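You operate a simulated robot arm through the tools that you are given. There is no shell and no other tool. Be economical: measure what you need, move in short steps, check, and stop when the job is done.

Carry out the task below with a simulated two-armed robot. There is one attempt and no reset: what you move stays moved.

## Task
Put two of the white weights from the long table on the long wall shelf. Then open the spin dryer lid. Keep to this order.

Only the result counts: the job must be done as asked and must still hold three seconds after the hand-in. Knocking over, shifting, dropping, spilling or breaking anything else fails it. A push-on lid holds only when it is set on centred and level and pressed home; a screw cap is set on level and turned clockwise until tight.

## Robot
Two 7-joint arms with two-finger grippers on one trunk, on a base that drives. Base frame: it is fixed to the floor where the robot stands at the start and does not move with it; the origin is under the middle of the robot, x ahead of it, y to its left, z up. Readings come in m, degrees, newtons and seconds.
The left shoulder is at the start at [0.06, 0.123, 1.052], the right one opposite. With the tool pointing down near the work surface each hand reaches from about 0.3 to 0.78 m from the robot's upright axis, wherever it stands, measured 20 degrees to its own side. Places, roughly: long wall shelf (19x336 cm) [0.78, -0.56, 1.32]; spin dryer lid [-10.1, 0.1, 1]. Payload 1.47 kg a hand.
The tool frame of a hand sits at the grasp point between the pads (the TCP): z along the fingers, y along the line on which they close. The tips reach 0.016 m beyond it. Largest opening 0.087 m; the body of the gripper starts 0.055 m behind the TCP.
Orientation is that of the tool frame in the base frame, as [roll, pitch, yaw] about the fixed x, y, z axes, in that order (R = Rz(yaw) Ry(pitch) Rx(roll)). With the fingers straight down and closing along the base's y, the tool's x points along the base's -x, its y along +y and its z along -z.

## Interface
- The arms move only by the tool apply_moves. It takes "left_motion", "right_motion" or both (then of equal length, played together; a hand with none holds still); each is a list that holds one entry, the list of rows, each a list of 7 numbers: the turn, a rotation vector about the tool's x, y, z in degrees, then the shift along the tool's x, y, z in cm, then the opening, from 0 (shut) to 1 (fully open). In form: [[[rx, ry, rz, dx, dy, dz, fingers], ...]]. A call has 1 to 12 rows; each row shifts and turns the commanded pose from where the row before left it, along the tool's axes as they then stand. A row lasts 0.2 s, in which the tool goes at most 0.05 m and 8.6 degrees; a call with a longer step from one row to the next is refused whole, and so is a gripper value outside its range. Where a pose cannot be reached the arm comes as near as it can. A force on the tool above 40 N (or 10 N above the force at the start of the call, whichever is more), or a blocked arm, ends the call early, and 0.2 s more pass. The fingers move at their own pace (about 0.153 m/s each) and stop on an object; they squeeze with about 22 N. The grip force told is the motor's: it shows also when the fingers shut on nothing. Time passes only in rows, and 0.2 s behind the last, so rows that do not move let the fingers close. The reply holds the time, the measured pose of the TCP, the force on the tool along the base axes, the opening and the grip force, in the units named above and with some noise, with the torque about the TCP (base axes, N m) and any sound that the robot's microphone picked up.
- Cameras (640 x 400 px; columns grow to the right, rows downward): "scene" is now at [0.0976, 0.0313, 1.6439]; the picture's right is [0.34, -0.94, 0.00], its down [-0.39, -0.14, -0.91] and it looks along [0.86, 0.31, -0.41] (base axes); focal length 274 px, centre (320, 200). "left" rides on the left gripper at [0.073, -0.012, -0.09] in its tool frame; the picture's right is [0.16, 0.99, 0.00], its down [-0.72, 0.12, -0.68] and it looks along [-0.67, 0.11, 0.73] (tool axes); focal length 247 px, centre (320, 200). "right" rides on the right gripper at [0.073, 0.012, -0.09] in its tool frame; the picture's right is [-0.16, 0.99, 0.00], its down [-0.72, -0.12, -0.68] and it looks along [-0.67, -0.11, 0.73] (tool axes); focal length 247 px, centre (320, 200). There is no depth. A picture from a camera that has moved, and an enlarged one, comes with that camera's place and axes in the base frame and with its lens.
- snapshot(camera): a new picture of that camera. It takes no simulated time.
- lift_body(by): slides the trunk up (or, below 0, down) by that many m; the arms and the scene camera ride with it, the base frame stays. It gives what a move gives, with no picture.
- roll_base(legs): drives the robot by 1 to 6 legs, each [ahead, left, turn to the left] in m, m and degrees, along the robot's own axes; the way and the turn of a leg run together, so that a leg with both is an arc; at most 1.5 m and 180 degrees a leg. The arms and the cameras ride along, it lands a little off, and it stops where it bumps. It gives what a move gives.
- turn_head(pan, tilt): turns the head with the scene camera to pan (to the left, within 120 degrees either way) and tilt (down, from -29 to 69), counted from straight ahead of the robot. It gives what a move gives.
- inspect(camera, box): a new picture of the part [left, top, right, bottom] of that camera's present view, enlarged. It takes no simulated time.
- close_job(): hands the job in; it is judged then, once.

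Go step by step. Nothing tells you exact positions but the pictures and the camera data: compare them with the known pose of the tool, close in by small moves and look again before you grip or let go. The budget is 165 turns and 118 pictures, counting those below and the enlarged ones. Unless the task says otherwise, let go and move clear before handing in, and close with one line.

The tools are called after "Emit:" as name(argument=value, ...) on one line, values as JSON. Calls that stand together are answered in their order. apply_moves: Moves the arms, as the interface text tells. Its arguments: {"type":"object","properties":{"left_motion":{"type":"array","items":{"type":"array","items":{"type":"array","items":{"type":"number"}}}},"right_motion":{"type":"array","items":{"type":"array","items":{"type":"array","items":{"type":"number"}}}}},"required":[]} The other tools are called the same way: lift_body (by) slides the trunk up or down; roll_base (legs) drives the base; turn_head (pan, tilt) turns the head that bears the scene camera; snapshot (camera) takes a picture; inspect (camera, box) takes an enlarged picture of a part of a camera's view; close_job () hands the job in.

At the start:

```text
time: 0.0
left_ee_pos: [0.3183, 0.2319, 1.5506]
left_tcp_rot: [179.9, 0.0, 180.0]
left_force: [-0.5, -0.2, 0.0]
left_moment: [0.02, 0.0, 0.02]
left_width: 0.0872
left_gripper_force: 0.2
right_ee_pos: [0.3893, -0.0553, 1.4803]
right_tcp_rot: [180.0, 0.1, 180.0]
right_force: [0.2, -0.4, 0.3]
right_moment: [0.01, -0.03, 0.01]
right_width: 0.0871
right_gripper_force: 0.0
trunk travel left (down, up): [-0.207, 0.023]
robot x, y, heading: [0.0017, 0.0023, -0.3]
head pan, tilt: [19.7, 24.3]
```

scene: 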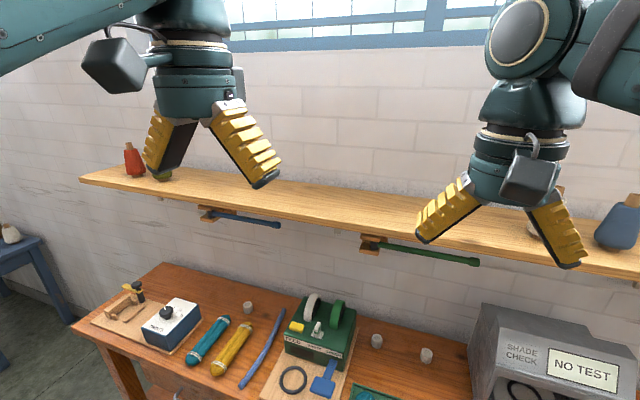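
right: 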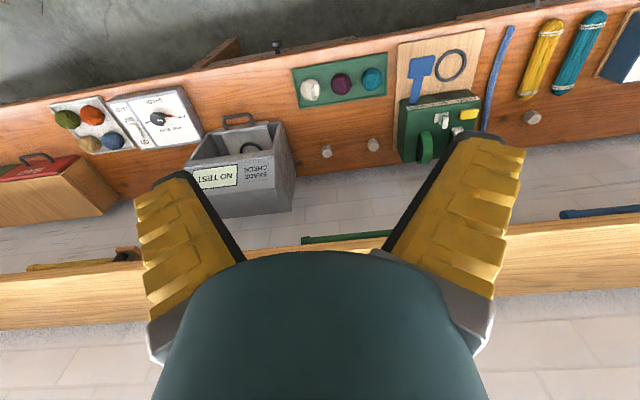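
left: 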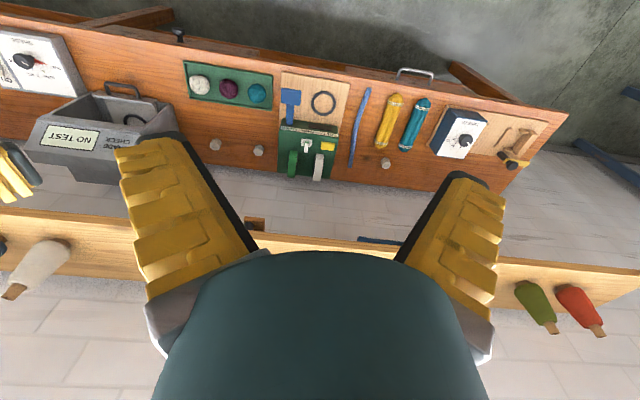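

Three small pale cylinders stand on the table, near (0.76, 0.07), (0.76, -0.085) and (0.74, 0.55), with the shelf directly above. I'll look at them more closely first.

Emit:
inspect(camera="scene", box=[220, 280, 460, 400])

Emit:
inspect(camera="right", box=[280, 80, 560, 255])

```text
2.67 times, centred on (340, 340) of scene
camera zoom: at [0.0976, 0.0313, 1.6439], right [0.34, -0.94, 0.0], down [-0.39, -0.14, -0.91], along [0.86, 0.31, -0.41], focal length 730 px, centre (267, -173)
```

zoom: 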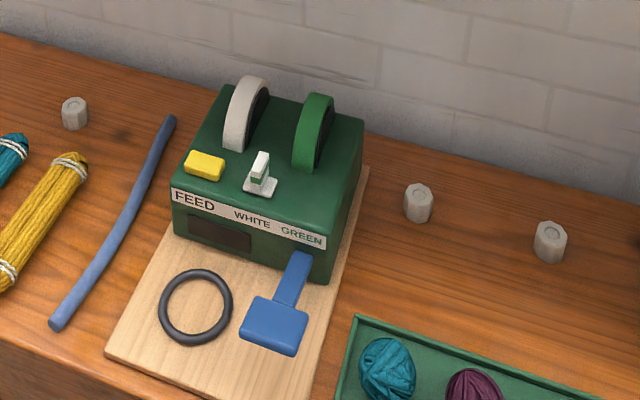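

```text
2.29 times, centred on (420, 168) of right
camera zoom: at [0.3164, -0.0422, 1.5684], right [0.16, 0.99, 0.0], down [0.72, -0.12, 0.68], along [0.67, -0.11, -0.73], focal length 564 px, centre (91, 274)
```

zoom: 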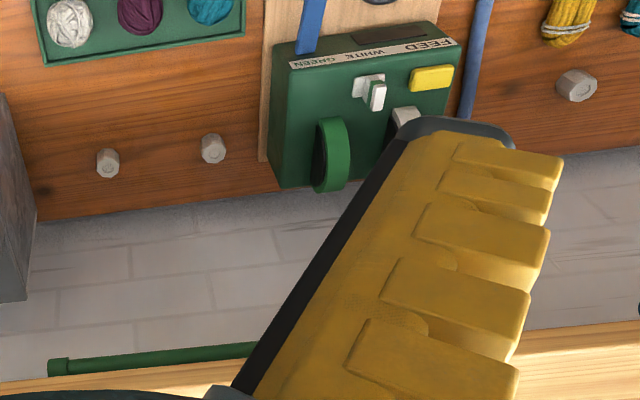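

Both right-hand weights look graspable. I'll check the clearance in front of the base and take a wider view of the table and the shelf.

Emit:
turn_head(pan=0, tilt=60)

Emit:
snapshot(camera="scene")

Emit:
turn_head(pan=-15, tilt=25)

Emit:
snapshot(camera="scene")

```text
time: 1.0
left_ee_pos: [0.3178, 0.2319, 1.5506]
left_tcp_rot: [180.0, 0.0, 180.0]
left_force: [0.4, 0.5, -0.1]
left_moment: [0.03, -0.02, -0.03]
left_width: 0.0869
left_gripper_force: 0.1
right_ee_pos: [0.3897, -0.0554, 1.4793]
right_tcp_rot: [-180.0, -0.1, 180.0]
right_force: [0.2, 1.1, -0.7]
right_moment: [0.03, -0.01, -0.01]
right_width: 0.0867
right_gripper_force: 0.1
trunk travel left (down, up): [-0.207, 0.023]
robot x, y, heading: [-0.0042, 0.0007, 0.3]
head pan, tilt: [0.0, 60.0]
```

```text
112 pictures are left
camera scene: at [0.0774, 0.0002, 1.5928], right [0.0, -1.0, 0.0], down [-0.87, 0.0, -0.5], along [0.5, 0.0, -0.87], focal length 274 px, centre (320, 200)
```

scene: 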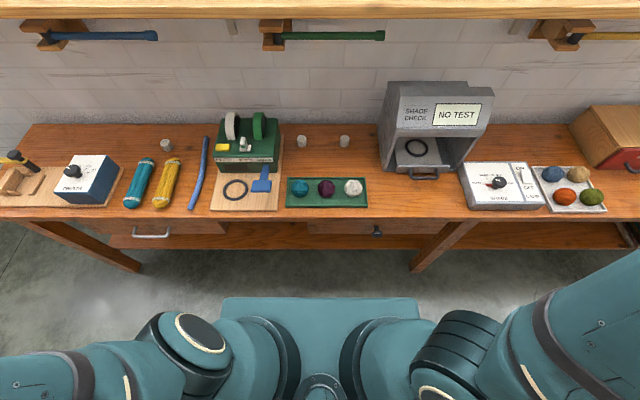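

```text
time: 2.0
left_ee_pos: [0.3178, 0.2318, 1.5495]
left_tcp_rot: [179.9, 0.1, 179.9]
left_force: [-0.3, -0.4, 0.1]
left_moment: [0.01, 0.0, -0.01]
left_width: 0.087
left_gripper_force: 0.1
right_ee_pos: [0.3897, -0.0544, 1.4807]
right_tcp_rot: [-179.9, 0.1, -180.0]
right_force: [0.2, 0.6, -0.5]
right_moment: [0.03, -0.03, 0.01]
right_width: 0.0871
right_gripper_force: 0.0
trunk travel left (down, up): [-0.207, 0.023]
robot x, y, heading: [-0.0003, 0.0007, 0.2]
head pan, tilt: [-15.0, 25.0]
```

```text
111 pictures are left
camera scene: at [0.0997, -0.0236, 1.6427], right [-0.26, -0.97, 0.0], down [-0.41, 0.11, -0.91], along [0.88, -0.23, -0.42], focal length 274 px, centre (320, 200)
```

scene: 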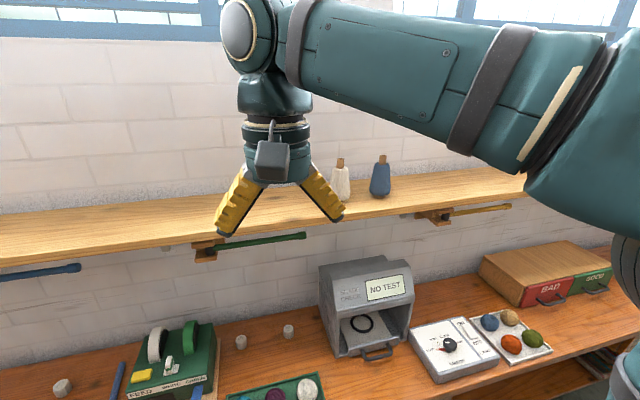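

The base has about 0.13 m to the table front and the shelf is clear between about y = -0.15 and 0.5. I'll shift left and slightly forward so both weights sit in front of the right hand.

Emit:
roll_base(legs=[[0, 0.17, 0], [0.07, 0, 0]])

Emit:
turn_head(pan=-10, tilt=45)

Emit:
snapshot(camera="scene")

```text
time: 4.8
left_ee_pos: [0.3881, 0.4026, 1.5485]
left_tcp_rot: [-180.0, -0.2, -179.9]
left_force: [1.2, 0.6, -0.3]
left_moment: [0.0, 0.02, -0.03]
left_width: 0.0872
left_gripper_force: 0.0
right_ee_pos: [0.4601, 0.1156, 1.4793]
right_tcp_rot: [-180.0, -0.1, -179.9]
right_force: [0.0, 0.5, 0.4]
right_moment: [0.0, 0.02, -0.03]
right_width: 0.0871
right_gripper_force: 0.1
trunk travel left (down, up): [-0.207, 0.023]
robot x, y, heading: [0.0656, 0.1702, 0.1]
head pan, tilt: [-15.0, 25.0]
```

```text
time: 5.6
left_ee_pos: [0.3854, 0.4016, 1.5504]
left_tcp_rot: [-180.0, -0.1, -179.9]
left_force: [0.6, -0.6, -0.2]
left_moment: [0.0, -0.01, 0.03]
left_width: 0.0872
left_gripper_force: 0.0
right_ee_pos: [0.4561, 0.1147, 1.4797]
right_tcp_rot: [180.0, 0.0, -179.9]
right_force: [-0.3, 0.7, 0.5]
right_moment: [-0.01, -0.03, -0.04]
right_width: 0.087
right_gripper_force: 0.0
trunk travel left (down, up): [-0.207, 0.023]
robot x, y, heading: [0.0708, 0.1708, -0.2]
head pan, tilt: [-10.0, 45.0]
```

```text
110 pictures are left
camera scene: at [0.1584, 0.1555, 1.6124], right [-0.17, -0.98, 0.0], down [-0.7, 0.12, -0.71], along [0.7, -0.12, -0.71], focal length 274 px, centre (320, 200)
```

scene: 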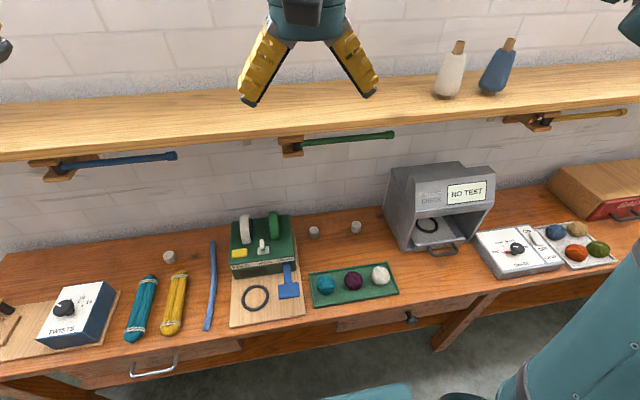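

I have weight 2 at about (0.745, -0.075) and weight 1 at about (0.745, 0.072), on a table top near z = 0.85. Next I lower the trunk a little and bring the right hand down in front of the shelf, tilted 30° forward.

Emit:
lift_body(by=-0.12)

Emit:
apply_moves(right_motion=[[[0, 0, 0, 0.5, -2.8, 3, 1], [0, 0, 0, 0.5, -2.8, 3, 1], [0, 0, 0, 0.5, -2.8, 3, 1], [0, 0, 0, 0.5, -2.8, 3, 1], [0, 0, 0, 0.5, -2.8, 3, 1], [0, 0, 0, 0.5, -2.8, 3, 1], [0, 0, 0, 0.5, -2.7, 2, 1], [0, -7.5, 0, 0, 0, 0, 1], [0, -7.5, 0, 0, 0, 0, 1], [0, -7.5, 0, 0, 0, 0, 1], [0, -7.5, 0, 0, 0, 0, 1]]])

Emit:
snapshot(camera="scene")

Emit:
snapshot(camera="right")

```text
time: 7.1
left_ee_pos: [0.3854, 0.4024, 1.4302]
left_tcp_rot: [-179.9, 0.0, -180.0]
left_force: [-0.1, -0.4, 0.3]
left_moment: [-0.02, 0.0, 0.0]
left_width: 0.087
left_gripper_force: 0.1
right_ee_pos: [0.4577, 0.1153, 1.3605]
right_tcp_rot: [180.0, 0.0, -179.9]
right_force: [0.0, -0.1, 0.3]
right_moment: [0.03, -0.02, -0.02]
right_width: 0.0868
right_gripper_force: 0.1
trunk travel left (down, up): [-0.087, 0.143]
robot x, y, heading: [0.0713, 0.1723, 0.1]
head pan, tilt: [-10.0, 45.0]
```

```text
time: 9.5
left_ee_pos: [0.3856, 0.4017, 1.43]
left_tcp_rot: [-180.0, 0.0, -179.9]
left_force: [0.6, 0.6, 0.1]
left_moment: [0.03, -0.01, 0.0]
left_width: 0.0872
left_gripper_force: 0.1
right_ee_pos: [0.4245, -0.0803, 1.1606]
right_tcp_rot: [-180.0, 30.2, -179.9]
right_force: [-0.7, -0.5, 0.0]
right_moment: [0.0, 0.01, -0.02]
right_width: 0.087
right_gripper_force: 0.1
trunk travel left (down, up): [-0.087, 0.143]
robot x, y, heading: [0.0689, 0.1664, 0.2]
head pan, tilt: [-10.0, 45.0]
```

```text
109 pictures are left
camera scene: at [0.1588, 0.1555, 1.4923], right [-0.17, -0.98, 0.0], down [-0.7, 0.12, -0.71], along [0.7, -0.12, -0.71], focal length 274 px, centre (320, 200)
```

scene: 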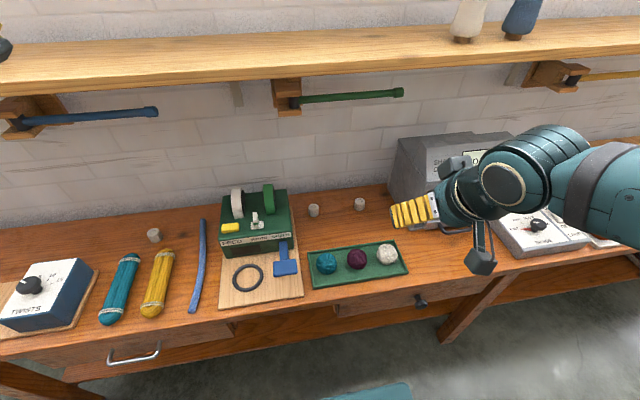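

```text
108 pictures are left
camera right: at [0.3154, -0.0671, 1.2001], right [0.13, 0.99, 0.08], down [0.28, -0.11, 0.95], along [0.95, -0.11, -0.3], focal length 247 px, centre (320, 200)
```

right: 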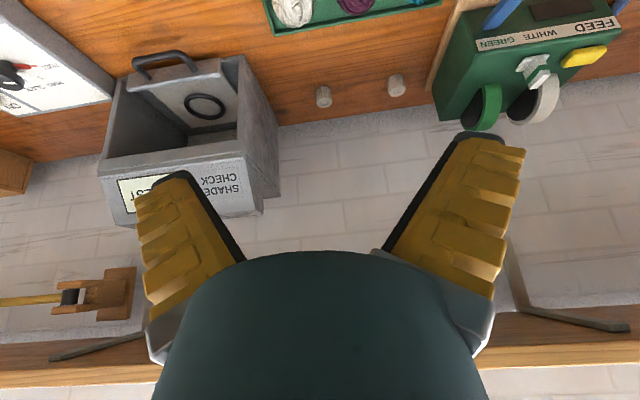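

The grey box side is at about y = -0.213 and its top near z = 1.0, so weight 2 has room. I'm moving the right hand in toward it.

Emit:
apply_moves(right_motion=[[[0, 0, 0, -1.5, 0, 3.9, 1], [0, 0, 0, -1.5, 0, 3.9, 1], [0, 0, 0, -1.5, 0, 3.9, 1], [0, 0, 0, -1.5, 0, 3.9, 1], [0, 0, 0, -1.5, 0, 3.9, 1], [0, 0, 0, -1.5, 0, 3.9, 1]]])

Emit:
snapshot(camera="scene")

Emit:
snapshot(camera="right")

```text
time: 10.9
left_ee_pos: [0.387, 0.4028, 1.4303]
left_tcp_rot: [-180.0, -0.1, -179.9]
left_force: [-0.3, -0.6, 0.3]
left_moment: [0.02, 0.02, 0.0]
left_width: 0.0869
left_gripper_force: 0.0
right_ee_pos: [0.6188, -0.0817, 1.001]
right_tcp_rot: [-179.9, 30.0, -179.9]
right_force: [-0.8, -0.7, 0.1]
right_moment: [0.01, -0.03, -0.01]
right_width: 0.0871
right_gripper_force: 0.1
trunk travel left (down, up): [-0.087, 0.143]
robot x, y, heading: [0.0681, 0.1666, -0.1]
head pan, tilt: [-10.0, 45.0]
```

```text
107 pictures are left
camera scene: at [0.1607, 0.1556, 1.4921], right [-0.17, -0.98, 0.0], down [-0.7, 0.12, -0.71], along [0.7, -0.12, -0.71], focal length 274 px, centre (320, 200)
```

scene: 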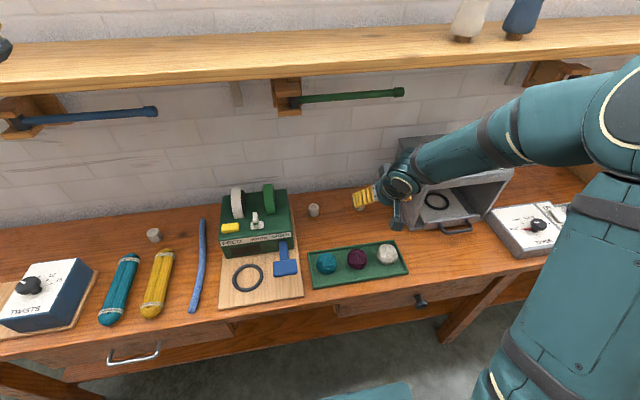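

```text
106 pictures are left
camera right: at [0.5118, -0.0689, 1.0416], right [0.14, 0.99, 0.08], down [0.29, -0.12, 0.95], along [0.95, -0.11, -0.3], focal length 247 px, centre (320, 200)
```

right: 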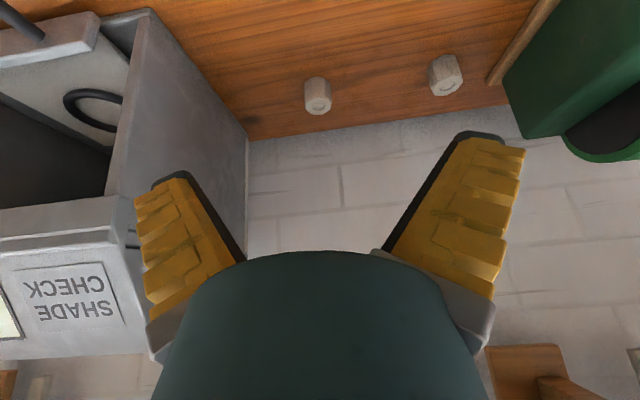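

Weight 2 comes out at about (0.735, -0.083), with its centre near z = 0.857. I'm continuing in toward it before looking again.

Emit:
apply_moves(right_motion=[[[0, 0, 0, -0.8, 0, 4, 1], [0, 0, 0, -0.8, 0, 4, 1], [0, 0, 0, -0.8, 0, 3.5, 1]]])

Emit:
snapshot(camera="scene")

Emit:
snapshot(camera="right")

```text
time: 11.7
left_ee_pos: [0.3882, 0.4024, 1.4304]
left_tcp_rot: [180.0, -0.2, -179.9]
left_force: [0.5, 0.7, -0.3]
left_moment: [-0.05, 0.03, 0.02]
left_width: 0.0869
left_gripper_force: 0.0
right_ee_pos: [0.6982, -0.0824, 0.9129]
right_tcp_rot: [180.0, 30.0, -179.9]
right_force: [-0.1, 0.3, -0.1]
right_moment: [0.02, 0.02, 0.02]
right_width: 0.0869
right_gripper_force: 0.0
trunk travel left (down, up): [-0.087, 0.143]
robot x, y, heading: [0.0705, 0.1669, 0.2]
head pan, tilt: [-10.0, 45.0]
```

```text
105 pictures are left
camera scene: at [0.1608, 0.1553, 1.4921], right [-0.17, -0.98, 0.0], down [-0.7, 0.12, -0.71], along [0.7, -0.12, -0.71], focal length 274 px, centre (320, 200)
```

scene: 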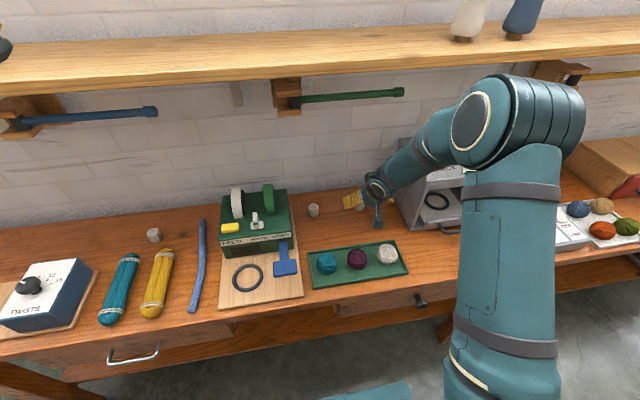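

```text
104 pictures are left
camera right: at [0.591, -0.069, 0.953], right [0.14, 0.99, 0.08], down [0.29, -0.12, 0.95], along [0.95, -0.11, -0.3], focal length 247 px, centre (320, 200)
```

right: 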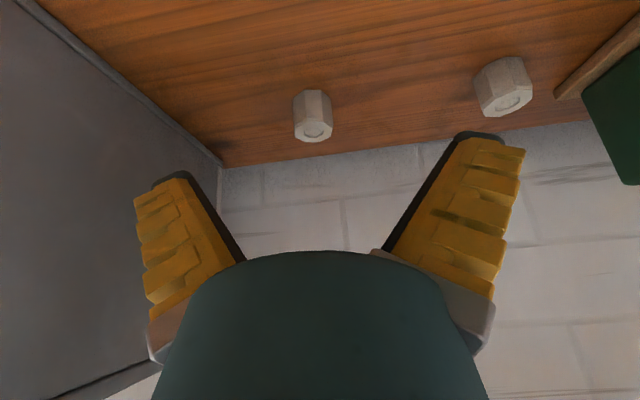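

The weight is slightly ahead of and below the tool point. I'll step in once more and recheck.

Emit:
apply_moves(right_motion=[[[0, 0, 0, 0.86, -0.4, 3.9, 1]]])

Emit:
snapshot(camera="right")

Emit:
inspect(camera="scene", box=[300, 150, 460, 250])

```text
time: 12.1
left_ee_pos: [0.3881, 0.4019, 1.4301]
left_tcp_rot: [180.0, 0.0, -179.9]
left_force: [-0.1, -0.8, -0.9]
left_moment: [0.01, 0.04, -0.01]
left_width: 0.0871
left_gripper_force: 0.0
right_ee_pos: [0.7112, -0.0834, 0.8752]
right_tcp_rot: [179.9, 29.8, -179.9]
right_force: [0.0, 0.6, -1.2]
right_moment: [0.02, 0.0, 0.04]
right_width: 0.0872
right_gripper_force: 0.1
trunk travel left (down, up): [-0.087, 0.143]
robot x, y, heading: [0.0717, 0.1709, -0.0]
head pan, tilt: [-10.0, 45.0]
```

```text
103 pictures are left
camera right: at [0.6038, -0.0711, 0.9153], right [0.14, 0.99, 0.08], down [0.29, -0.12, 0.95], along [0.95, -0.11, -0.3], focal length 247 px, centre (320, 200)
```

right: 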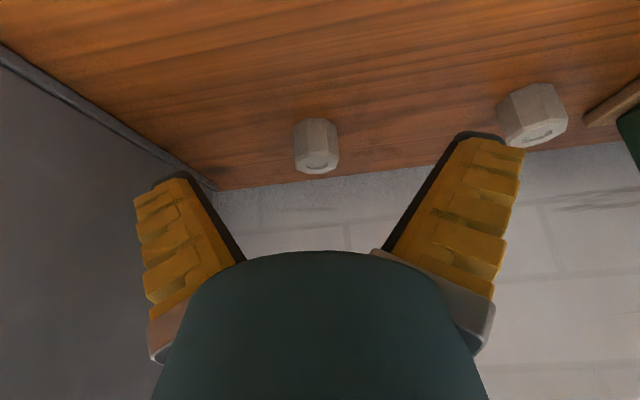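

```text
4.00 times, centred on (380, 200) of scene
camera zoom: at [0.1616, 0.1553, 1.492], right [-0.17, -0.98, 0.0], down [-0.7, 0.12, -0.71], along [0.7, -0.12, -0.71], focal length 1094 px, centre (80, 200)
```

zoom: 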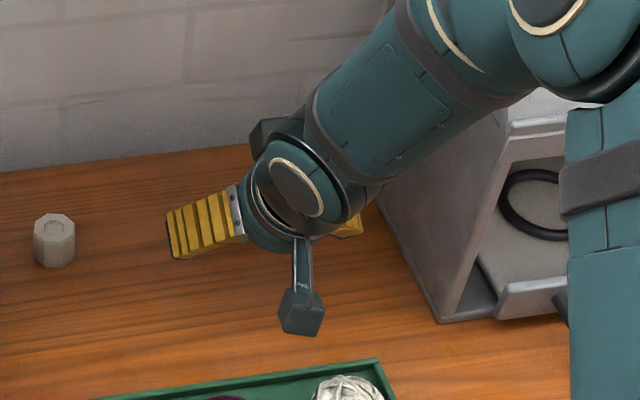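

Triangulating the successive views puts weight 2 at about (0.772, -0.088, 0.822) and the table top near z = 0.80. That is farther and lower than I first thought, so I'll advance there.

Emit:
apply_moves(right_motion=[[[0, 0, 0, -1.6, -0.3, 3, 1], [0, 0, 0, -1.5, -0.2, 2.5, 1]]])

Emit:
snapshot(camera="right")

Emit:
inspect(camera="scene", box=[300, 150, 460, 250])

```text
time: 12.7
left_ee_pos: [0.3855, 0.4009, 1.4299]
left_tcp_rot: [-179.9, 0.0, -179.9]
left_force: [0.1, -0.1, 0.1]
left_moment: [-0.01, 0.0, 0.01]
left_width: 0.087
left_gripper_force: 0.0
right_ee_pos: [0.7621, -0.0873, 0.8467]
right_tcp_rot: [180.0, 30.0, -179.9]
right_force: [-0.1, 0.5, -0.7]
right_moment: [-0.04, -0.03, -0.01]
right_width: 0.087
right_gripper_force: 0.1
trunk travel left (down, up): [-0.087, 0.143]
robot x, y, heading: [0.0687, 0.1653, 0.2]
head pan, tilt: [-10.0, 45.0]
```

```text
101 pictures are left
camera right: at [0.6546, -0.0746, 0.8859], right [0.14, 0.99, 0.08], down [0.29, -0.12, 0.95], along [0.95, -0.11, -0.3], focal length 247 px, centre (320, 200)
```

right: 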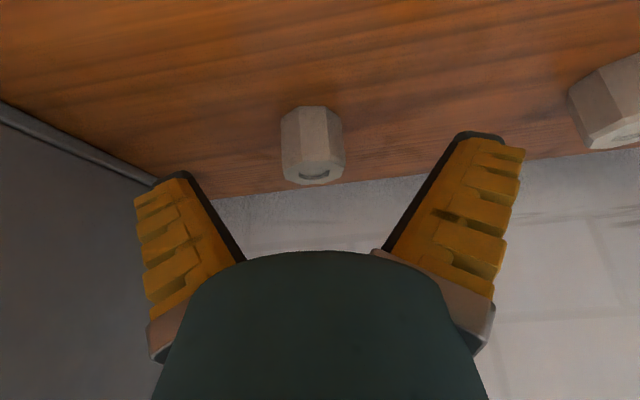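

```text
4.00 times, centred on (380, 200) of scene
camera zoom: at [0.159, 0.1555, 1.4922], right [-0.17, -0.98, 0.0], down [-0.7, 0.12, -0.71], along [0.7, -0.12, -0.71], focal length 1094 px, centre (80, 200)
```

zoom: 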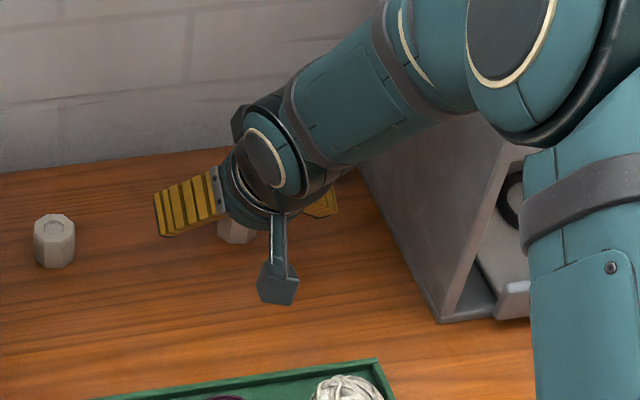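

The weight now lies between the fingers and just below the tool point. I'll do the final 2 cm and close on it.

Emit:
apply_moves(right_motion=[[[0, 0, 0, -0.1, -0.3, 1.8, 1], [0, 0, 0, 0, 0, 0, 0.3], [0, 0, 0, 0, 0, 0, 0], [0, 0, 0, 0, 0, 0, 0]]])

Emit:
snapshot(camera="right")

```text
time: 13.7
left_ee_pos: [0.3849, 0.4022, 1.4288]
left_tcp_rot: [-179.9, 0.0, -180.0]
left_force: [0.0, -0.4, -0.6]
left_moment: [-0.03, -0.03, -0.03]
left_width: 0.0873
left_gripper_force: 0.0
right_ee_pos: [0.7739, -0.0908, 0.8298]
right_tcp_rot: [180.0, 30.2, -179.9]
right_force: [-0.3, -0.8, 2.4]
right_moment: [-0.01, -0.08, -0.01]
right_width: 0.029
right_gripper_force: 22.3
trunk travel left (down, up): [-0.087, 0.143]
robot x, y, heading: [0.0697, 0.1682, 0.3]
head pan, tilt: [-10.0, 45.0]
```

```text
99 pictures are left
camera right: at [0.6649, -0.0781, 0.8702], right [0.14, 0.99, 0.08], down [0.29, -0.12, 0.95], along [0.95, -0.11, -0.3], focal length 247 px, centre (320, 200)
```

right: 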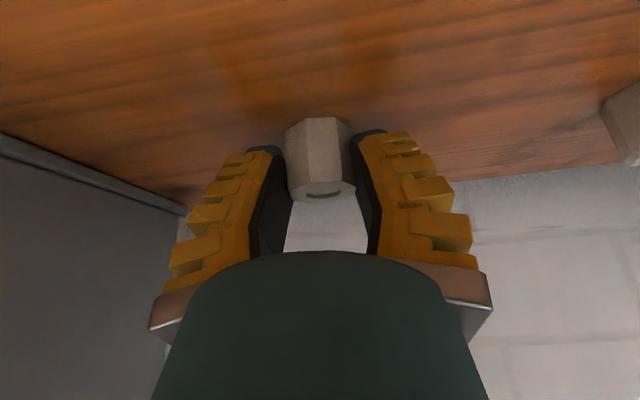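

The weight is held at 29 mm. I'll lift it slightly and back out the way I came.

Emit:
apply_moves(right_motion=[[[0, 0, 0, -2, 0, -3.46, 0], [0, 0, 0, 1.83, 0, -3.71, 0], [0, 0, 0, 1.83, 0, -3.71, 0], [0, 0, 0, 1.83, 0, -3.71, 0], [0, 0, 0, 1.83, 0, -3.71, 0], [0, 0, 0, 1.83, 0, -3.71, 0], [0, 0, 0, 1.83, 0, -3.71, 0], [0, 0, 0, 1.83, 0, -3.71, 0], [0, 0, 0, 1.83, 0, -3.71, 0], [0, 0, 0, 1.83, 0, -3.71, 0], [0, 0, 0, 1.83, 0, -3.71, 0]]])

Emit:
snapshot(camera="scene")

Emit:
snapshot(camera="right")

```text
time: 16.3
left_ee_pos: [0.3875, 0.4026, 1.4302]
left_tcp_rot: [180.0, -0.1, -179.9]
left_force: [0.2, 0.2, 0.1]
left_moment: [0.01, 0.06, 0.0]
left_width: 0.0871
left_gripper_force: 0.1
right_ee_pos: [0.4184, -0.1199, 1.0901]
right_tcp_rot: [-179.6, 27.8, 174.8]
right_force: [0.8, -0.1, -2.1]
right_moment: [-0.01, -0.01, 0.01]
right_width: 0.0279
right_gripper_force: 22.2
trunk travel left (down, up): [-0.087, 0.143]
robot x, y, heading: [0.07, 0.1715, 0.0]
head pan, tilt: [-10.0, 45.0]
stopped in row 11 (right hand): the arm was blocked; the commanded pose is now the measured one
```

```text
98 pictures are left
camera scene: at [0.1597, 0.1561, 1.4921], right [-0.17, -0.98, 0.0], down [-0.7, 0.12, -0.71], along [0.7, -0.12, -0.71], focal length 274 px, centre (320, 200)
```

scene: 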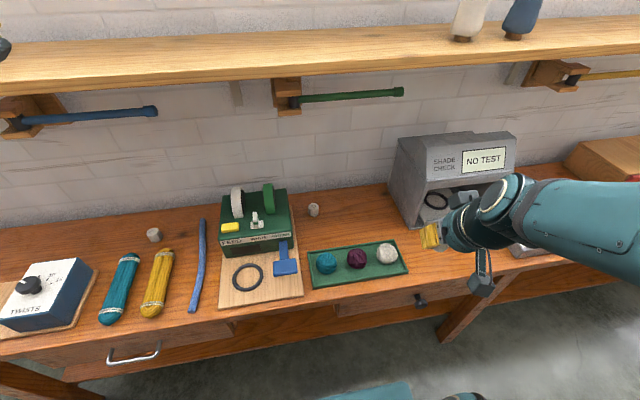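

```text
97 pictures are left
camera right: at [0.3141, -0.0976, 1.1342], right [0.23, 0.97, 0.07], down [0.31, -0.14, 0.94], along [0.92, -0.2, -0.33], focal length 247 px, centre (320, 200)
```

right: 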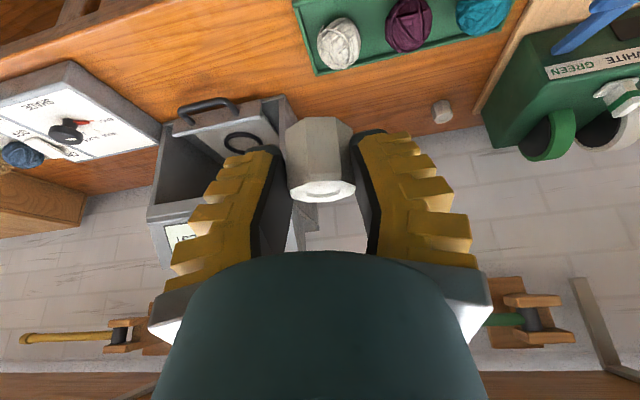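

The arm ran into its fold limit close to the body, but the weight is still held. Next I raise the trunk fully and then lift the hand above shelf level.

Emit:
lift_body(by=0.14)

Emit:
apply_moves(right_motion=[[[0, 0, 0, -1.95, 0.8, -3.7, 0], [0, 0, 0, -1.95, 0.8, -3.7, 0], [0, 0, 0, -1.95, 0.8, -3.7, 0], [0, 0, 0, -1.95, 0.8, -3.7, 0], [0, 0, 0, -1.95, 0.8, -3.7, 0], [0, 0, 0, -1.95, 0.8, -3.7, 0]]])

Emit:
turn_head(pan=-15, tilt=30)

Emit:
snapshot(camera="scene")

Emit:
snapshot(camera="right")

```text
time: 18.0
left_ee_pos: [0.3862, 0.4016, 1.5697]
left_tcp_rot: [-179.9, -0.1, 179.9]
left_force: [-0.5, 0.2, -0.6]
left_moment: [0.0, 0.02, -0.03]
left_width: 0.087
left_gripper_force: 0.0
right_ee_pos: [0.42, -0.1208, 1.2316]
right_tcp_rot: [-179.6, 28.0, 174.8]
right_force: [-0.2, -0.4, -1.8]
right_moment: [-0.01, -0.01, 0.0]
right_width: 0.0281
right_gripper_force: 21.8
trunk travel left (down, up): [-0.227, 0.003]
robot x, y, heading: [0.067, 0.1707, 0.2]
head pan, tilt: [-10.0, 45.0]
```

```text
time: 18.6
left_ee_pos: [0.3866, 0.4007, 1.5703]
left_tcp_rot: [-180.0, -0.2, -179.9]
left_force: [-0.4, 1.1, -0.7]
left_moment: [0.02, 0.01, -0.02]
left_width: 0.087
left_gripper_force: 0.1
right_ee_pos: [0.4278, -0.1074, 1.2774]
right_tcp_rot: [169.3, 22.2, 172.3]
right_force: [-0.8, -0.4, -1.1]
right_moment: [0.03, 0.06, 0.01]
right_width: 0.0278
right_gripper_force: 21.9
trunk travel left (down, up): [-0.227, 0.003]
robot x, y, heading: [0.066, 0.1672, 0.1]
head pan, tilt: [-10.0, 45.0]
stopped in row 3 (right hand): the arm was blocked; the commanded pose is now the measured one
```

```text
time: 19.4
left_ee_pos: [0.3864, 0.4011, 1.5709]
left_tcp_rot: [-180.0, 0.1, 180.0]
left_force: [0.1, 0.5, 0.2]
left_moment: [0.01, -0.01, -0.01]
left_width: 0.0871
left_gripper_force: 0.0
right_ee_pos: [0.4271, -0.1089, 1.2765]
right_tcp_rot: [169.1, 22.0, 171.9]
right_force: [-0.3, -0.7, -1.9]
right_moment: [0.02, 0.0, -0.02]
right_width: 0.0279
right_gripper_force: 21.9
trunk travel left (down, up): [-0.227, 0.003]
robot x, y, heading: [0.066, 0.1678, -0.1]
head pan, tilt: [-15.0, 30.0]
```

```text
96 pictures are left
camera scene: at [0.1695, 0.1569, 1.6568], right [-0.14, -0.99, 0.0], down [-0.48, 0.07, -0.88], along [0.87, -0.12, -0.48], focal length 274 px, centre (320, 200)
```

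scene: 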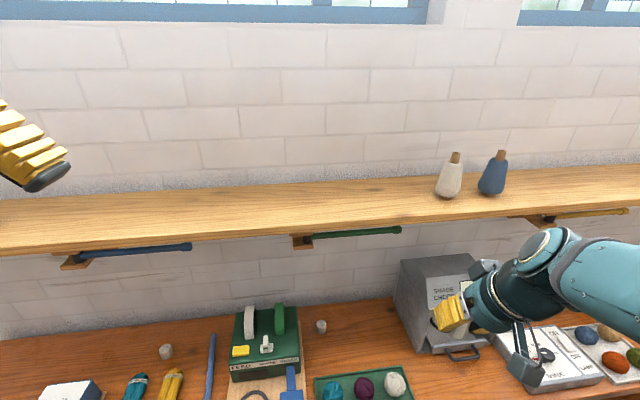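

```text
95 pictures are left
camera right: at [0.3263, -0.0985, 1.3319], right [0.21, 0.95, 0.23], down [0.39, -0.3, 0.87], along [0.9, -0.1, -0.43], focal length 247 px, centre (320, 200)
```

right: 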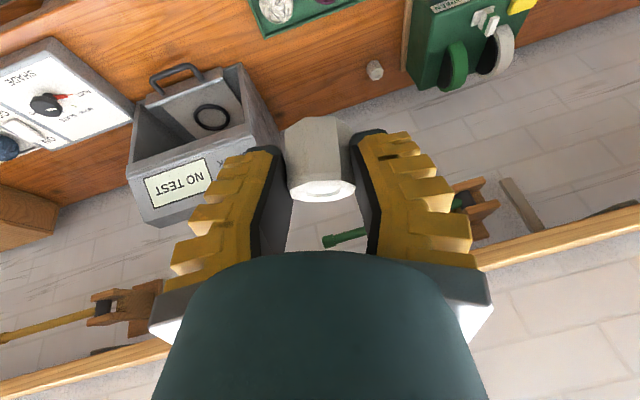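

A wrist limit is blocking the tilted pose this close to the body. I'll straighten the tool toward vertical while moving a little outward, then go up.

Emit:
apply_moves(right_motion=[[[5.5, 0, 0, -2.3, 0, 0.9, 0], [5.5, 0, 0, -2.3, 0, 0.9, 0], [0, 7, 0, 0, 0.5, 0, 0], [0, 7, 0, 0, 0.5, 0, 0], [0, 0, 0, -0.5, 0.5, -3.9, 0], [0, 0, 0, -0.5, 0.5, -3.9, 0], [0, 0, 0, -0.5, 0.5, -3.9, 0], [0, 0, 0, -0.5, 0.5, -3.9, 0]]])

Emit:
snapshot(camera="scene")

```text
time: 21.2
left_ee_pos: [0.3854, 0.4013, 1.5697]
left_tcp_rot: [-180.0, 0.0, 180.0]
left_force: [0.0, 0.0, 0.2]
left_moment: [0.02, -0.02, 0.0]
left_width: 0.0872
left_gripper_force: 0.2
right_ee_pos: [0.4801, -0.0864, 1.4345]
right_tcp_rot: [178.8, 7.7, 171.7]
right_force: [-0.3, 0.5, -2.2]
right_moment: [0.01, 0.0, -0.01]
right_width: 0.0277
right_gripper_force: 21.9
trunk travel left (down, up): [-0.227, 0.003]
robot x, y, heading: [0.0653, 0.1666, 0.3]
head pan, tilt: [-15.0, 30.0]
```

```text
94 pictures are left
camera scene: at [0.1674, 0.1404, 1.6791], right [-0.31, -0.95, 0.0], down [-0.24, 0.08, -0.97], along [0.92, -0.3, -0.26], focal length 274 px, centre (320, 200)
```

scene: 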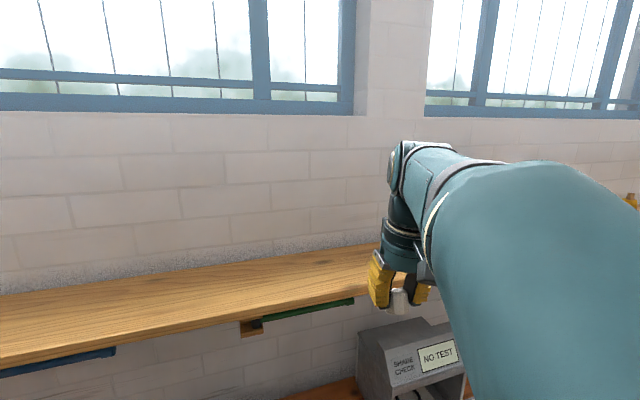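

The hand is free again at z = 1.43 with the weight held. I'm now moving forward over the shelf.

Emit:
apply_moves(right_motion=[[[0, 0, -4, -3.5, 0.9, 0.2, 0], [0, 0, -4, -4.6, 0.9, 0.35, 0], [0, 0, 0, -4.6, 0.9, 0.35, 0], [0, 0, 0, -4.6, 0.9, 0.35, 0], [0, 0, 0, -4.6, 0.9, 0.35, 0], [0, 0, 0, -4.6, 0.9, 0.35, 0]]])

Emit:
turn_head(pan=-15, tilt=25)

Emit:
snapshot(camera="scene")

Emit:
snapshot(camera="right")

```text
time: 22.6
left_ee_pos: [0.3872, 0.4015, 1.5714]
left_tcp_rot: [-180.0, -0.1, -180.0]
left_force: [-0.6, 0.1, 0.0]
left_moment: [0.0, -0.02, 0.01]
left_width: 0.087
left_gripper_force: 0.1
right_ee_pos: [0.7291, -0.0408, 1.4388]
right_tcp_rot: [-178.5, 7.9, 179.9]
right_force: [0.1, -0.2, -1.4]
right_moment: [-0.01, 0.0, 0.0]
right_width: 0.0277
right_gripper_force: 21.8
right hand out of reach, approached as far as the arm can: row 6
trunk travel left (down, up): [-0.227, 0.003]
robot x, y, heading: [0.0713, 0.1704, 0.1]
head pan, tilt: [-15.0, 30.0]
```

```text
time: 23.3
left_ee_pos: [0.3857, 0.4008, 1.5702]
left_tcp_rot: [-180.0, 0.0, -179.9]
left_force: [-1.2, 0.3, -0.1]
left_moment: [0.0, -0.01, 0.01]
left_width: 0.0869
left_gripper_force: 0.0
right_ee_pos: [0.7274, -0.0398, 1.4406]
right_tcp_rot: [-178.4, 8.1, 180.0]
right_force: [-0.7, 0.2, -1.9]
right_moment: [0.0, 0.01, -0.01]
right_width: 0.0278
right_gripper_force: 22.0
trunk travel left (down, up): [-0.227, 0.003]
robot x, y, heading: [0.0691, 0.1699, -0.1]
head pan, tilt: [-15.0, 25.0]
```

```text
93 pictures are left
camera scene: at [0.1673, 0.1458, 1.6629], right [-0.26, -0.97, 0.0], down [-0.41, 0.11, -0.91], along [0.88, -0.23, -0.42], focal length 274 px, centre (320, 200)
```

scene: 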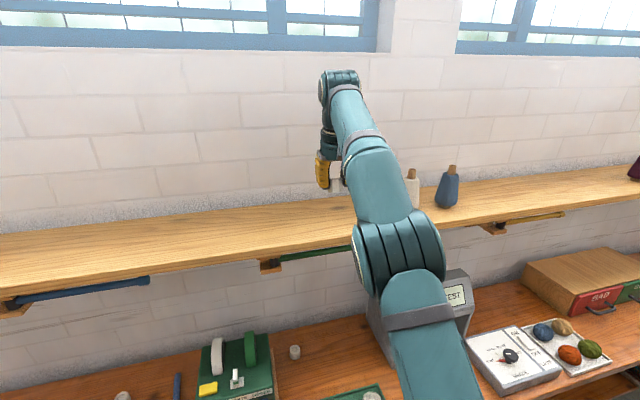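

```text
92 pictures are left
camera right: at [0.6428, -0.025, 1.518], right [0.16, 0.99, -0.01], down [0.62, -0.1, 0.78], along [0.77, -0.13, -0.63], focal length 247 px, centre (320, 200)
```

right: 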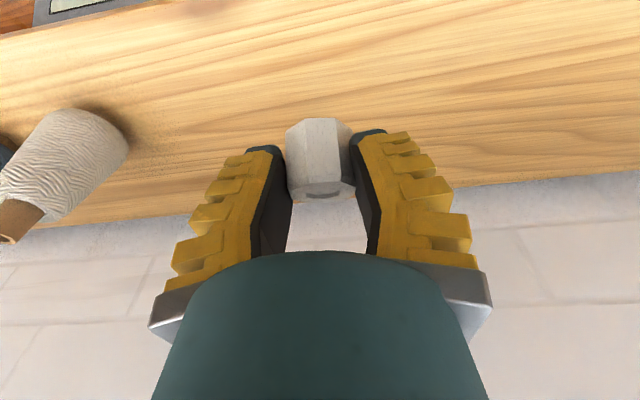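

The weight was gripped at 30° tilt, so I tilt back to 30° to hold it upright, which also gains reach, and then move in slightly over the shelf centre.

Emit:
apply_moves(right_motion=[[[0, -7.3, 0, 0, 0, 0, 0], [0, -7.3, 0, 0, 0, 0, 0], [0, -7.3, 0, 0, 0, 0, 0], [0, 0, 0, -1.2, 0, 3.2, 0], [0, 0, 0, -1.2, 0, 3.0, 0]]])

Emit:
snapshot(camera="scene")

Emit:
snapshot(camera="right")

```text
time: 24.5
left_ee_pos: [0.3872, 0.4003, 1.5704]
left_tcp_rot: [-180.0, -0.1, 180.0]
left_force: [1.0, -0.8, 0.9]
left_moment: [0.02, 0.03, -0.02]
left_width: 0.087
left_gripper_force: 0.1
right_ee_pos: [0.7804, -0.0412, 1.3983]
right_tcp_rot: [-178.2, 30.0, -179.5]
right_force: [-0.1, -0.2, -1.9]
right_moment: [-0.02, 0.06, -0.01]
right_width: 0.0276
right_gripper_force: 21.7
trunk travel left (down, up): [-0.227, 0.003]
robot x, y, heading: [0.0674, 0.1677, 0.0]
head pan, tilt: [-15.0, 25.0]
```

```text
91 pictures are left
camera scene: at [0.1695, 0.1452, 1.6627], right [-0.26, -0.97, 0.0], down [-0.41, 0.11, -0.91], along [0.88, -0.23, -0.42], focal length 274 px, centre (320, 200)
```

scene: 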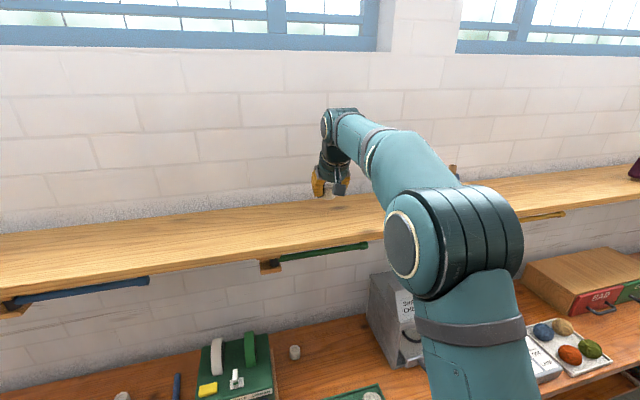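

```text
90 pictures are left
camera right: at [0.6724, -0.0274, 1.4383], right [0.14, 0.99, 0.05], down [0.29, -0.09, 0.95], along [0.95, -0.12, -0.3], focal length 247 px, centre (320, 200)
```

right: 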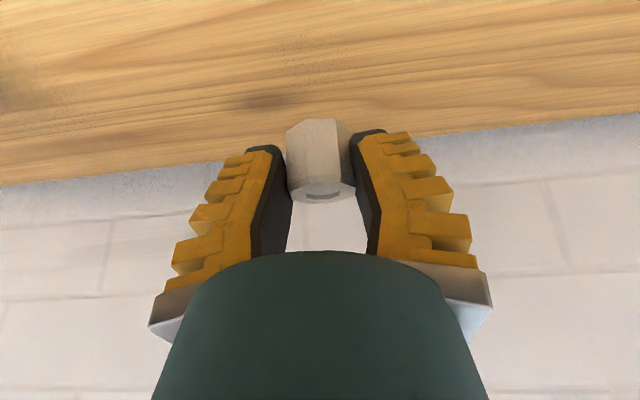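

The weight is upright over the shelf at (0.78, -0.04). I'm lowering it 3 cm and fixing the small roll.

Emit:
apply_moves(right_motion=[[[-1.8, 0, 0, 0.5, 0, 0.87, 0], [0, 0, 0, 0.5, 0, 0.87, 0], [0, 0, 0, 0.5, 0, 0.87, 0]]])

Emit:
inspect(camera="scene", box=[270, 150, 400, 231])

Emit:
snapshot(camera="right")

```text
time: 25.3
left_ee_pos: [0.3873, 0.4009, 1.5697]
left_tcp_rot: [179.9, 0.0, -179.8]
left_force: [0.4, 1.3, 0.8]
left_moment: [-0.02, -0.01, 0.0]
left_width: 0.0868
left_gripper_force: 0.0
right_ee_pos: [0.781, -0.0434, 1.3692]
right_tcp_rot: [-180.0, 29.9, -179.4]
right_force: [-0.2, 0.5, -1.5]
right_moment: [-0.01, 0.01, -0.03]
right_width: 0.0275
right_gripper_force: 21.7
trunk travel left (down, up): [-0.227, 0.003]
robot x, y, heading: [0.068, 0.169, 0.1]
head pan, tilt: [-15.0, 25.0]
```

```text
4.92 times, centred on (335, 190) of scene
camera zoom: at [0.1687, 0.1455, 1.6628], right [-0.26, -0.97, 0.0], down [-0.41, 0.11, -0.91], along [0.88, -0.23, -0.42], focal length 1347 px, centre (246, 247)
```

zoom: 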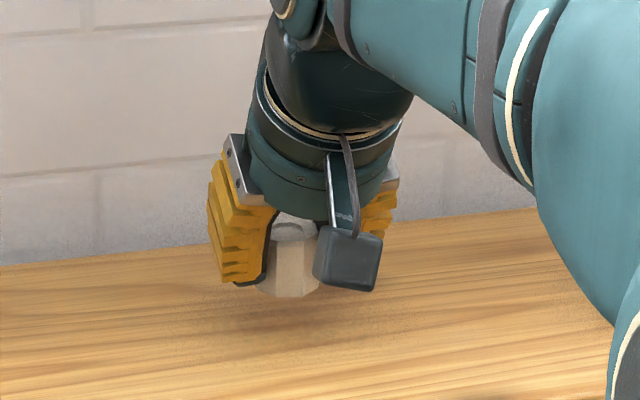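

```text
88 pictures are left
camera right: at [0.6721, -0.031, 1.409], right [0.13, 0.99, 0.08], down [0.29, -0.11, 0.95], along [0.95, -0.1, -0.3], focal length 247 px, centre (320, 200)
```

right: 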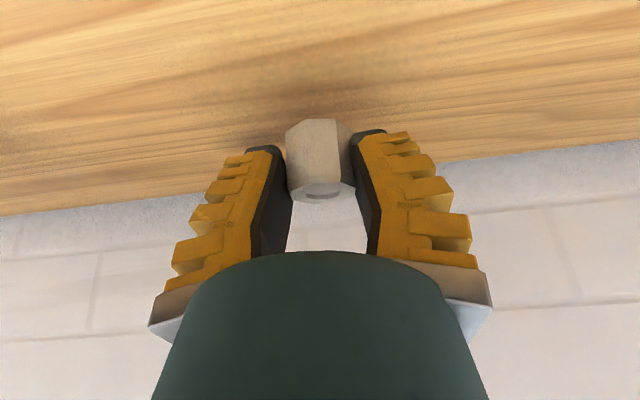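

There is still a gap to the shadow, so I'm lowering another 1.2 cm in small steps.

Emit:
apply_moves(right_motion=[[[0, 0, 0, 0.2, 0, 0.35, 0], [0, 0, 0, 0.2, 0, 0.35, 0], [0, 0, 0, 0.2, 0, 0.35, 0]]])

Emit:
inspect(camera="scene", box=[270, 150, 400, 231])

```text
time: 26.1
left_ee_pos: [0.386, 0.4014, 1.5709]
left_tcp_rot: [-180.0, 0.1, -180.0]
left_force: [0.0, -0.3, 0.1]
left_moment: [0.03, -0.02, 0.0]
left_width: 0.0868
left_gripper_force: 0.1
right_ee_pos: [0.7797, -0.0426, 1.3569]
right_tcp_rot: [-179.9, 30.0, -179.5]
right_force: [-0.7, 0.1, -2.6]
right_moment: [-0.02, 0.06, 0.04]
right_width: 0.0274
right_gripper_force: 21.9
trunk travel left (down, up): [-0.227, 0.003]
robot x, y, heading: [0.0677, 0.1654, 0.4]
head pan, tilt: [-15.0, 25.0]
```

```text
4.92 times, centred on (335, 190) of scene
camera zoom: at [0.1682, 0.1456, 1.6628], right [-0.26, -0.97, 0.0], down [-0.41, 0.11, -0.91], along [0.88, -0.23, -0.42], focal length 1347 px, centre (246, 247)
```

zoom: 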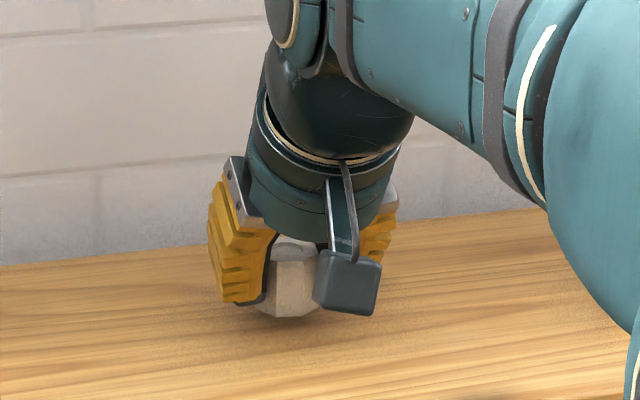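

It's almost down, so I'm continuing in 3 mm steps until I feel contact.

Emit:
apply_moves(right_motion=[[[0, 0, 0, 0.15, 0, 0.26, 0], [0, 0, 0, 0.15, 0, 0.26, 0], [0, 0, 0, 0, 0, 0, 0]]])

Emit:
inspect(camera="scene", box=[270, 150, 400, 231])

```text
time: 26.9
left_ee_pos: [0.3852, 0.402, 1.5698]
left_tcp_rot: [-179.9, 0.0, -180.0]
left_force: [0.6, -0.1, 0.4]
left_moment: [-0.01, -0.02, -0.03]
left_width: 0.087
left_gripper_force: 0.0
right_ee_pos: [0.7797, -0.0421, 1.3518]
right_tcp_rot: [-179.8, 29.9, -179.4]
right_force: [-0.3, 0.1, -1.6]
right_moment: [-0.01, -0.02, 0.0]
right_width: 0.0276
right_gripper_force: 22.2
trunk travel left (down, up): [-0.227, 0.003]
robot x, y, heading: [0.0694, 0.169, 0.0]
head pan, tilt: [-15.0, 25.0]
```

```text
4.92 times, centred on (335, 190) of scene
camera zoom: at [0.1683, 0.1457, 1.6628], right [-0.26, -0.97, 0.0], down [-0.41, 0.11, -0.91], along [0.88, -0.23, -0.42], focal length 1347 px, centre (246, 247)
```

zoom: 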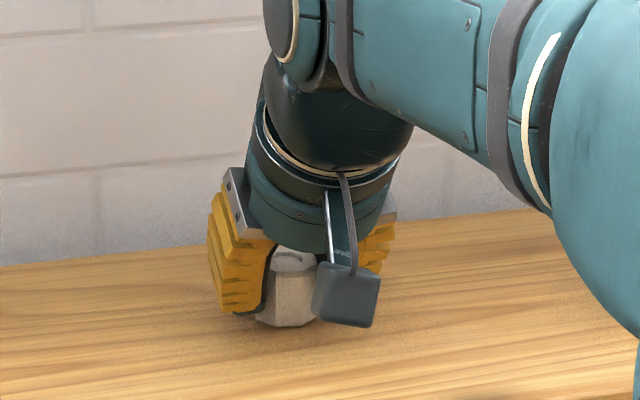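

Emit:
apply_moves(right_motion=[[[0, 0, 0, 0.15, 0, 0.26, 0], [0, 0, 0, 0, 0, 0, 0]]])

Emit:
apply_moves(right_motion=[[[0, 0, 0, 0.1, 0, 0.17, 0], [0, 0, 0, 0, 0, 0, 0]]])

Emit:
inspect(camera="scene", box=[270, 150, 400, 231])

```text
time: 27.5
left_ee_pos: [0.3859, 0.4015, 1.5702]
left_tcp_rot: [180.0, -0.1, -179.8]
left_force: [-0.1, -0.3, 0.4]
left_moment: [0.01, -0.01, 0.03]
left_width: 0.0868
left_gripper_force: 0.0
right_ee_pos: [0.7802, -0.0424, 1.3487]
right_tcp_rot: [180.0, 30.1, -179.4]
right_force: [2.9, 0.1, 6.4]
right_moment: [-0.1, -0.22, 0.08]
right_width: 0.0294
right_gripper_force: 22.3
trunk travel left (down, up): [-0.227, 0.003]
robot x, y, heading: [0.0664, 0.1671, 0.5]
head pan, tilt: [-15.0, 25.0]
```

```text
time: 28.1
left_ee_pos: [0.3859, 0.4022, 1.5696]
left_tcp_rot: [-180.0, 0.0, 180.0]
left_force: [0.8, 0.0, -0.3]
left_moment: [-0.02, 0.01, 0.01]
left_width: 0.0868
left_gripper_force: 0.1
right_ee_pos: [0.7796, -0.0418, 1.3483]
right_tcp_rot: [-179.8, 30.3, -179.4]
right_force: [6.8, -0.6, 15.3]
right_moment: [-0.02, -0.21, -0.04]
right_width: 0.0316
right_gripper_force: 22.6
trunk travel left (down, up): [-0.227, 0.003]
robot x, y, heading: [0.0665, 0.1663, 0.1]
head pan, tilt: [-15.0, 25.0]
```

```text
4.92 times, centred on (335, 190) of scene
camera zoom: at [0.1677, 0.146, 1.6629], right [-0.26, -0.97, 0.0], down [-0.41, 0.11, -0.91], along [0.88, -0.23, -0.42], focal length 1347 px, centre (246, 247)
```

zoom: 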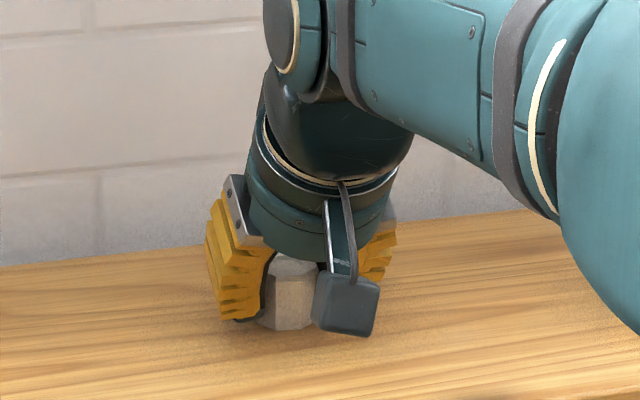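

The weight is in contact with the shelf at 15 N. I'll ease off slightly, open gently and withdraw along the fingers.

Emit:
apply_moves(right_motion=[[[0, 0, 0, -0.1, 0, -0.15, 0], [0, 0, 0, 0, 0, 0, 0.55], [0, 0, 0, 0, 0, 0, 0.8], [0, 0, 0, 0, 0, 0, 0.8], [0, 0, 0, 0, 0, -3, 0.8], [0, 0, 0, 0, 0, -4, 0.8]]])

Emit:
snapshot(camera="right")

Emit:
inspect(camera="scene", box=[250, 140, 410, 240])

```text
time: 29.5
left_ee_pos: [0.3858, 0.4026, 1.5699]
left_tcp_rot: [-180.0, 0.1, -180.0]
left_force: [-0.6, 0.5, 0.0]
left_moment: [-0.01, -0.03, 0.01]
left_width: 0.087
left_gripper_force: 0.0
right_ee_pos: [0.7431, -0.0435, 1.4092]
right_tcp_rot: [180.0, 29.8, -179.4]
right_force: [-0.5, 0.2, -0.1]
right_moment: [0.03, -0.01, 0.01]
right_width: 0.0732
right_gripper_force: 2.5
trunk travel left (down, up): [-0.227, 0.003]
robot x, y, heading: [0.0683, 0.1701, 0.0]
head pan, tilt: [-15.0, 25.0]
```

```text
84 pictures are left
camera right: at [0.6357, -0.0324, 1.4489], right [0.13, 0.99, 0.08], down [0.29, -0.11, 0.95], along [0.95, -0.1, -0.3], focal length 247 px, centre (320, 200)
```

right: 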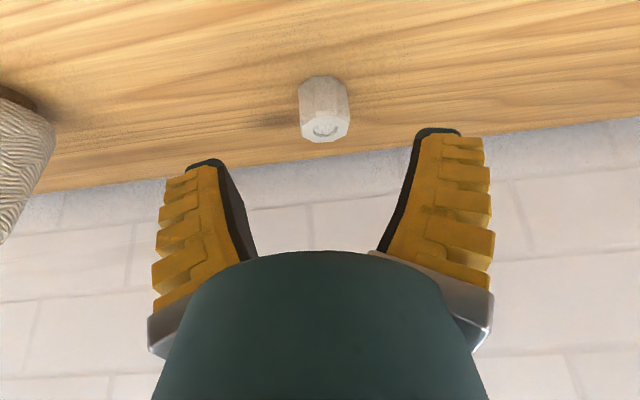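

```text
4.00 times, centred on (330, 190) of scene
camera zoom: at [0.1669, 0.1455, 1.6629], right [-0.26, -0.97, 0.0], down [-0.41, 0.11, -0.91], along [0.88, -0.23, -0.42], focal length 1094 px, centre (280, 240)
```

zoom: 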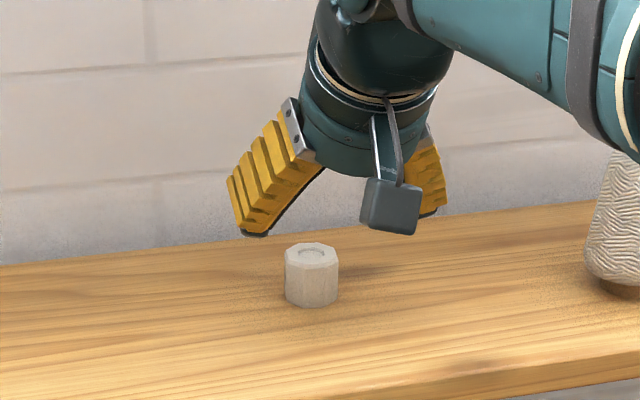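

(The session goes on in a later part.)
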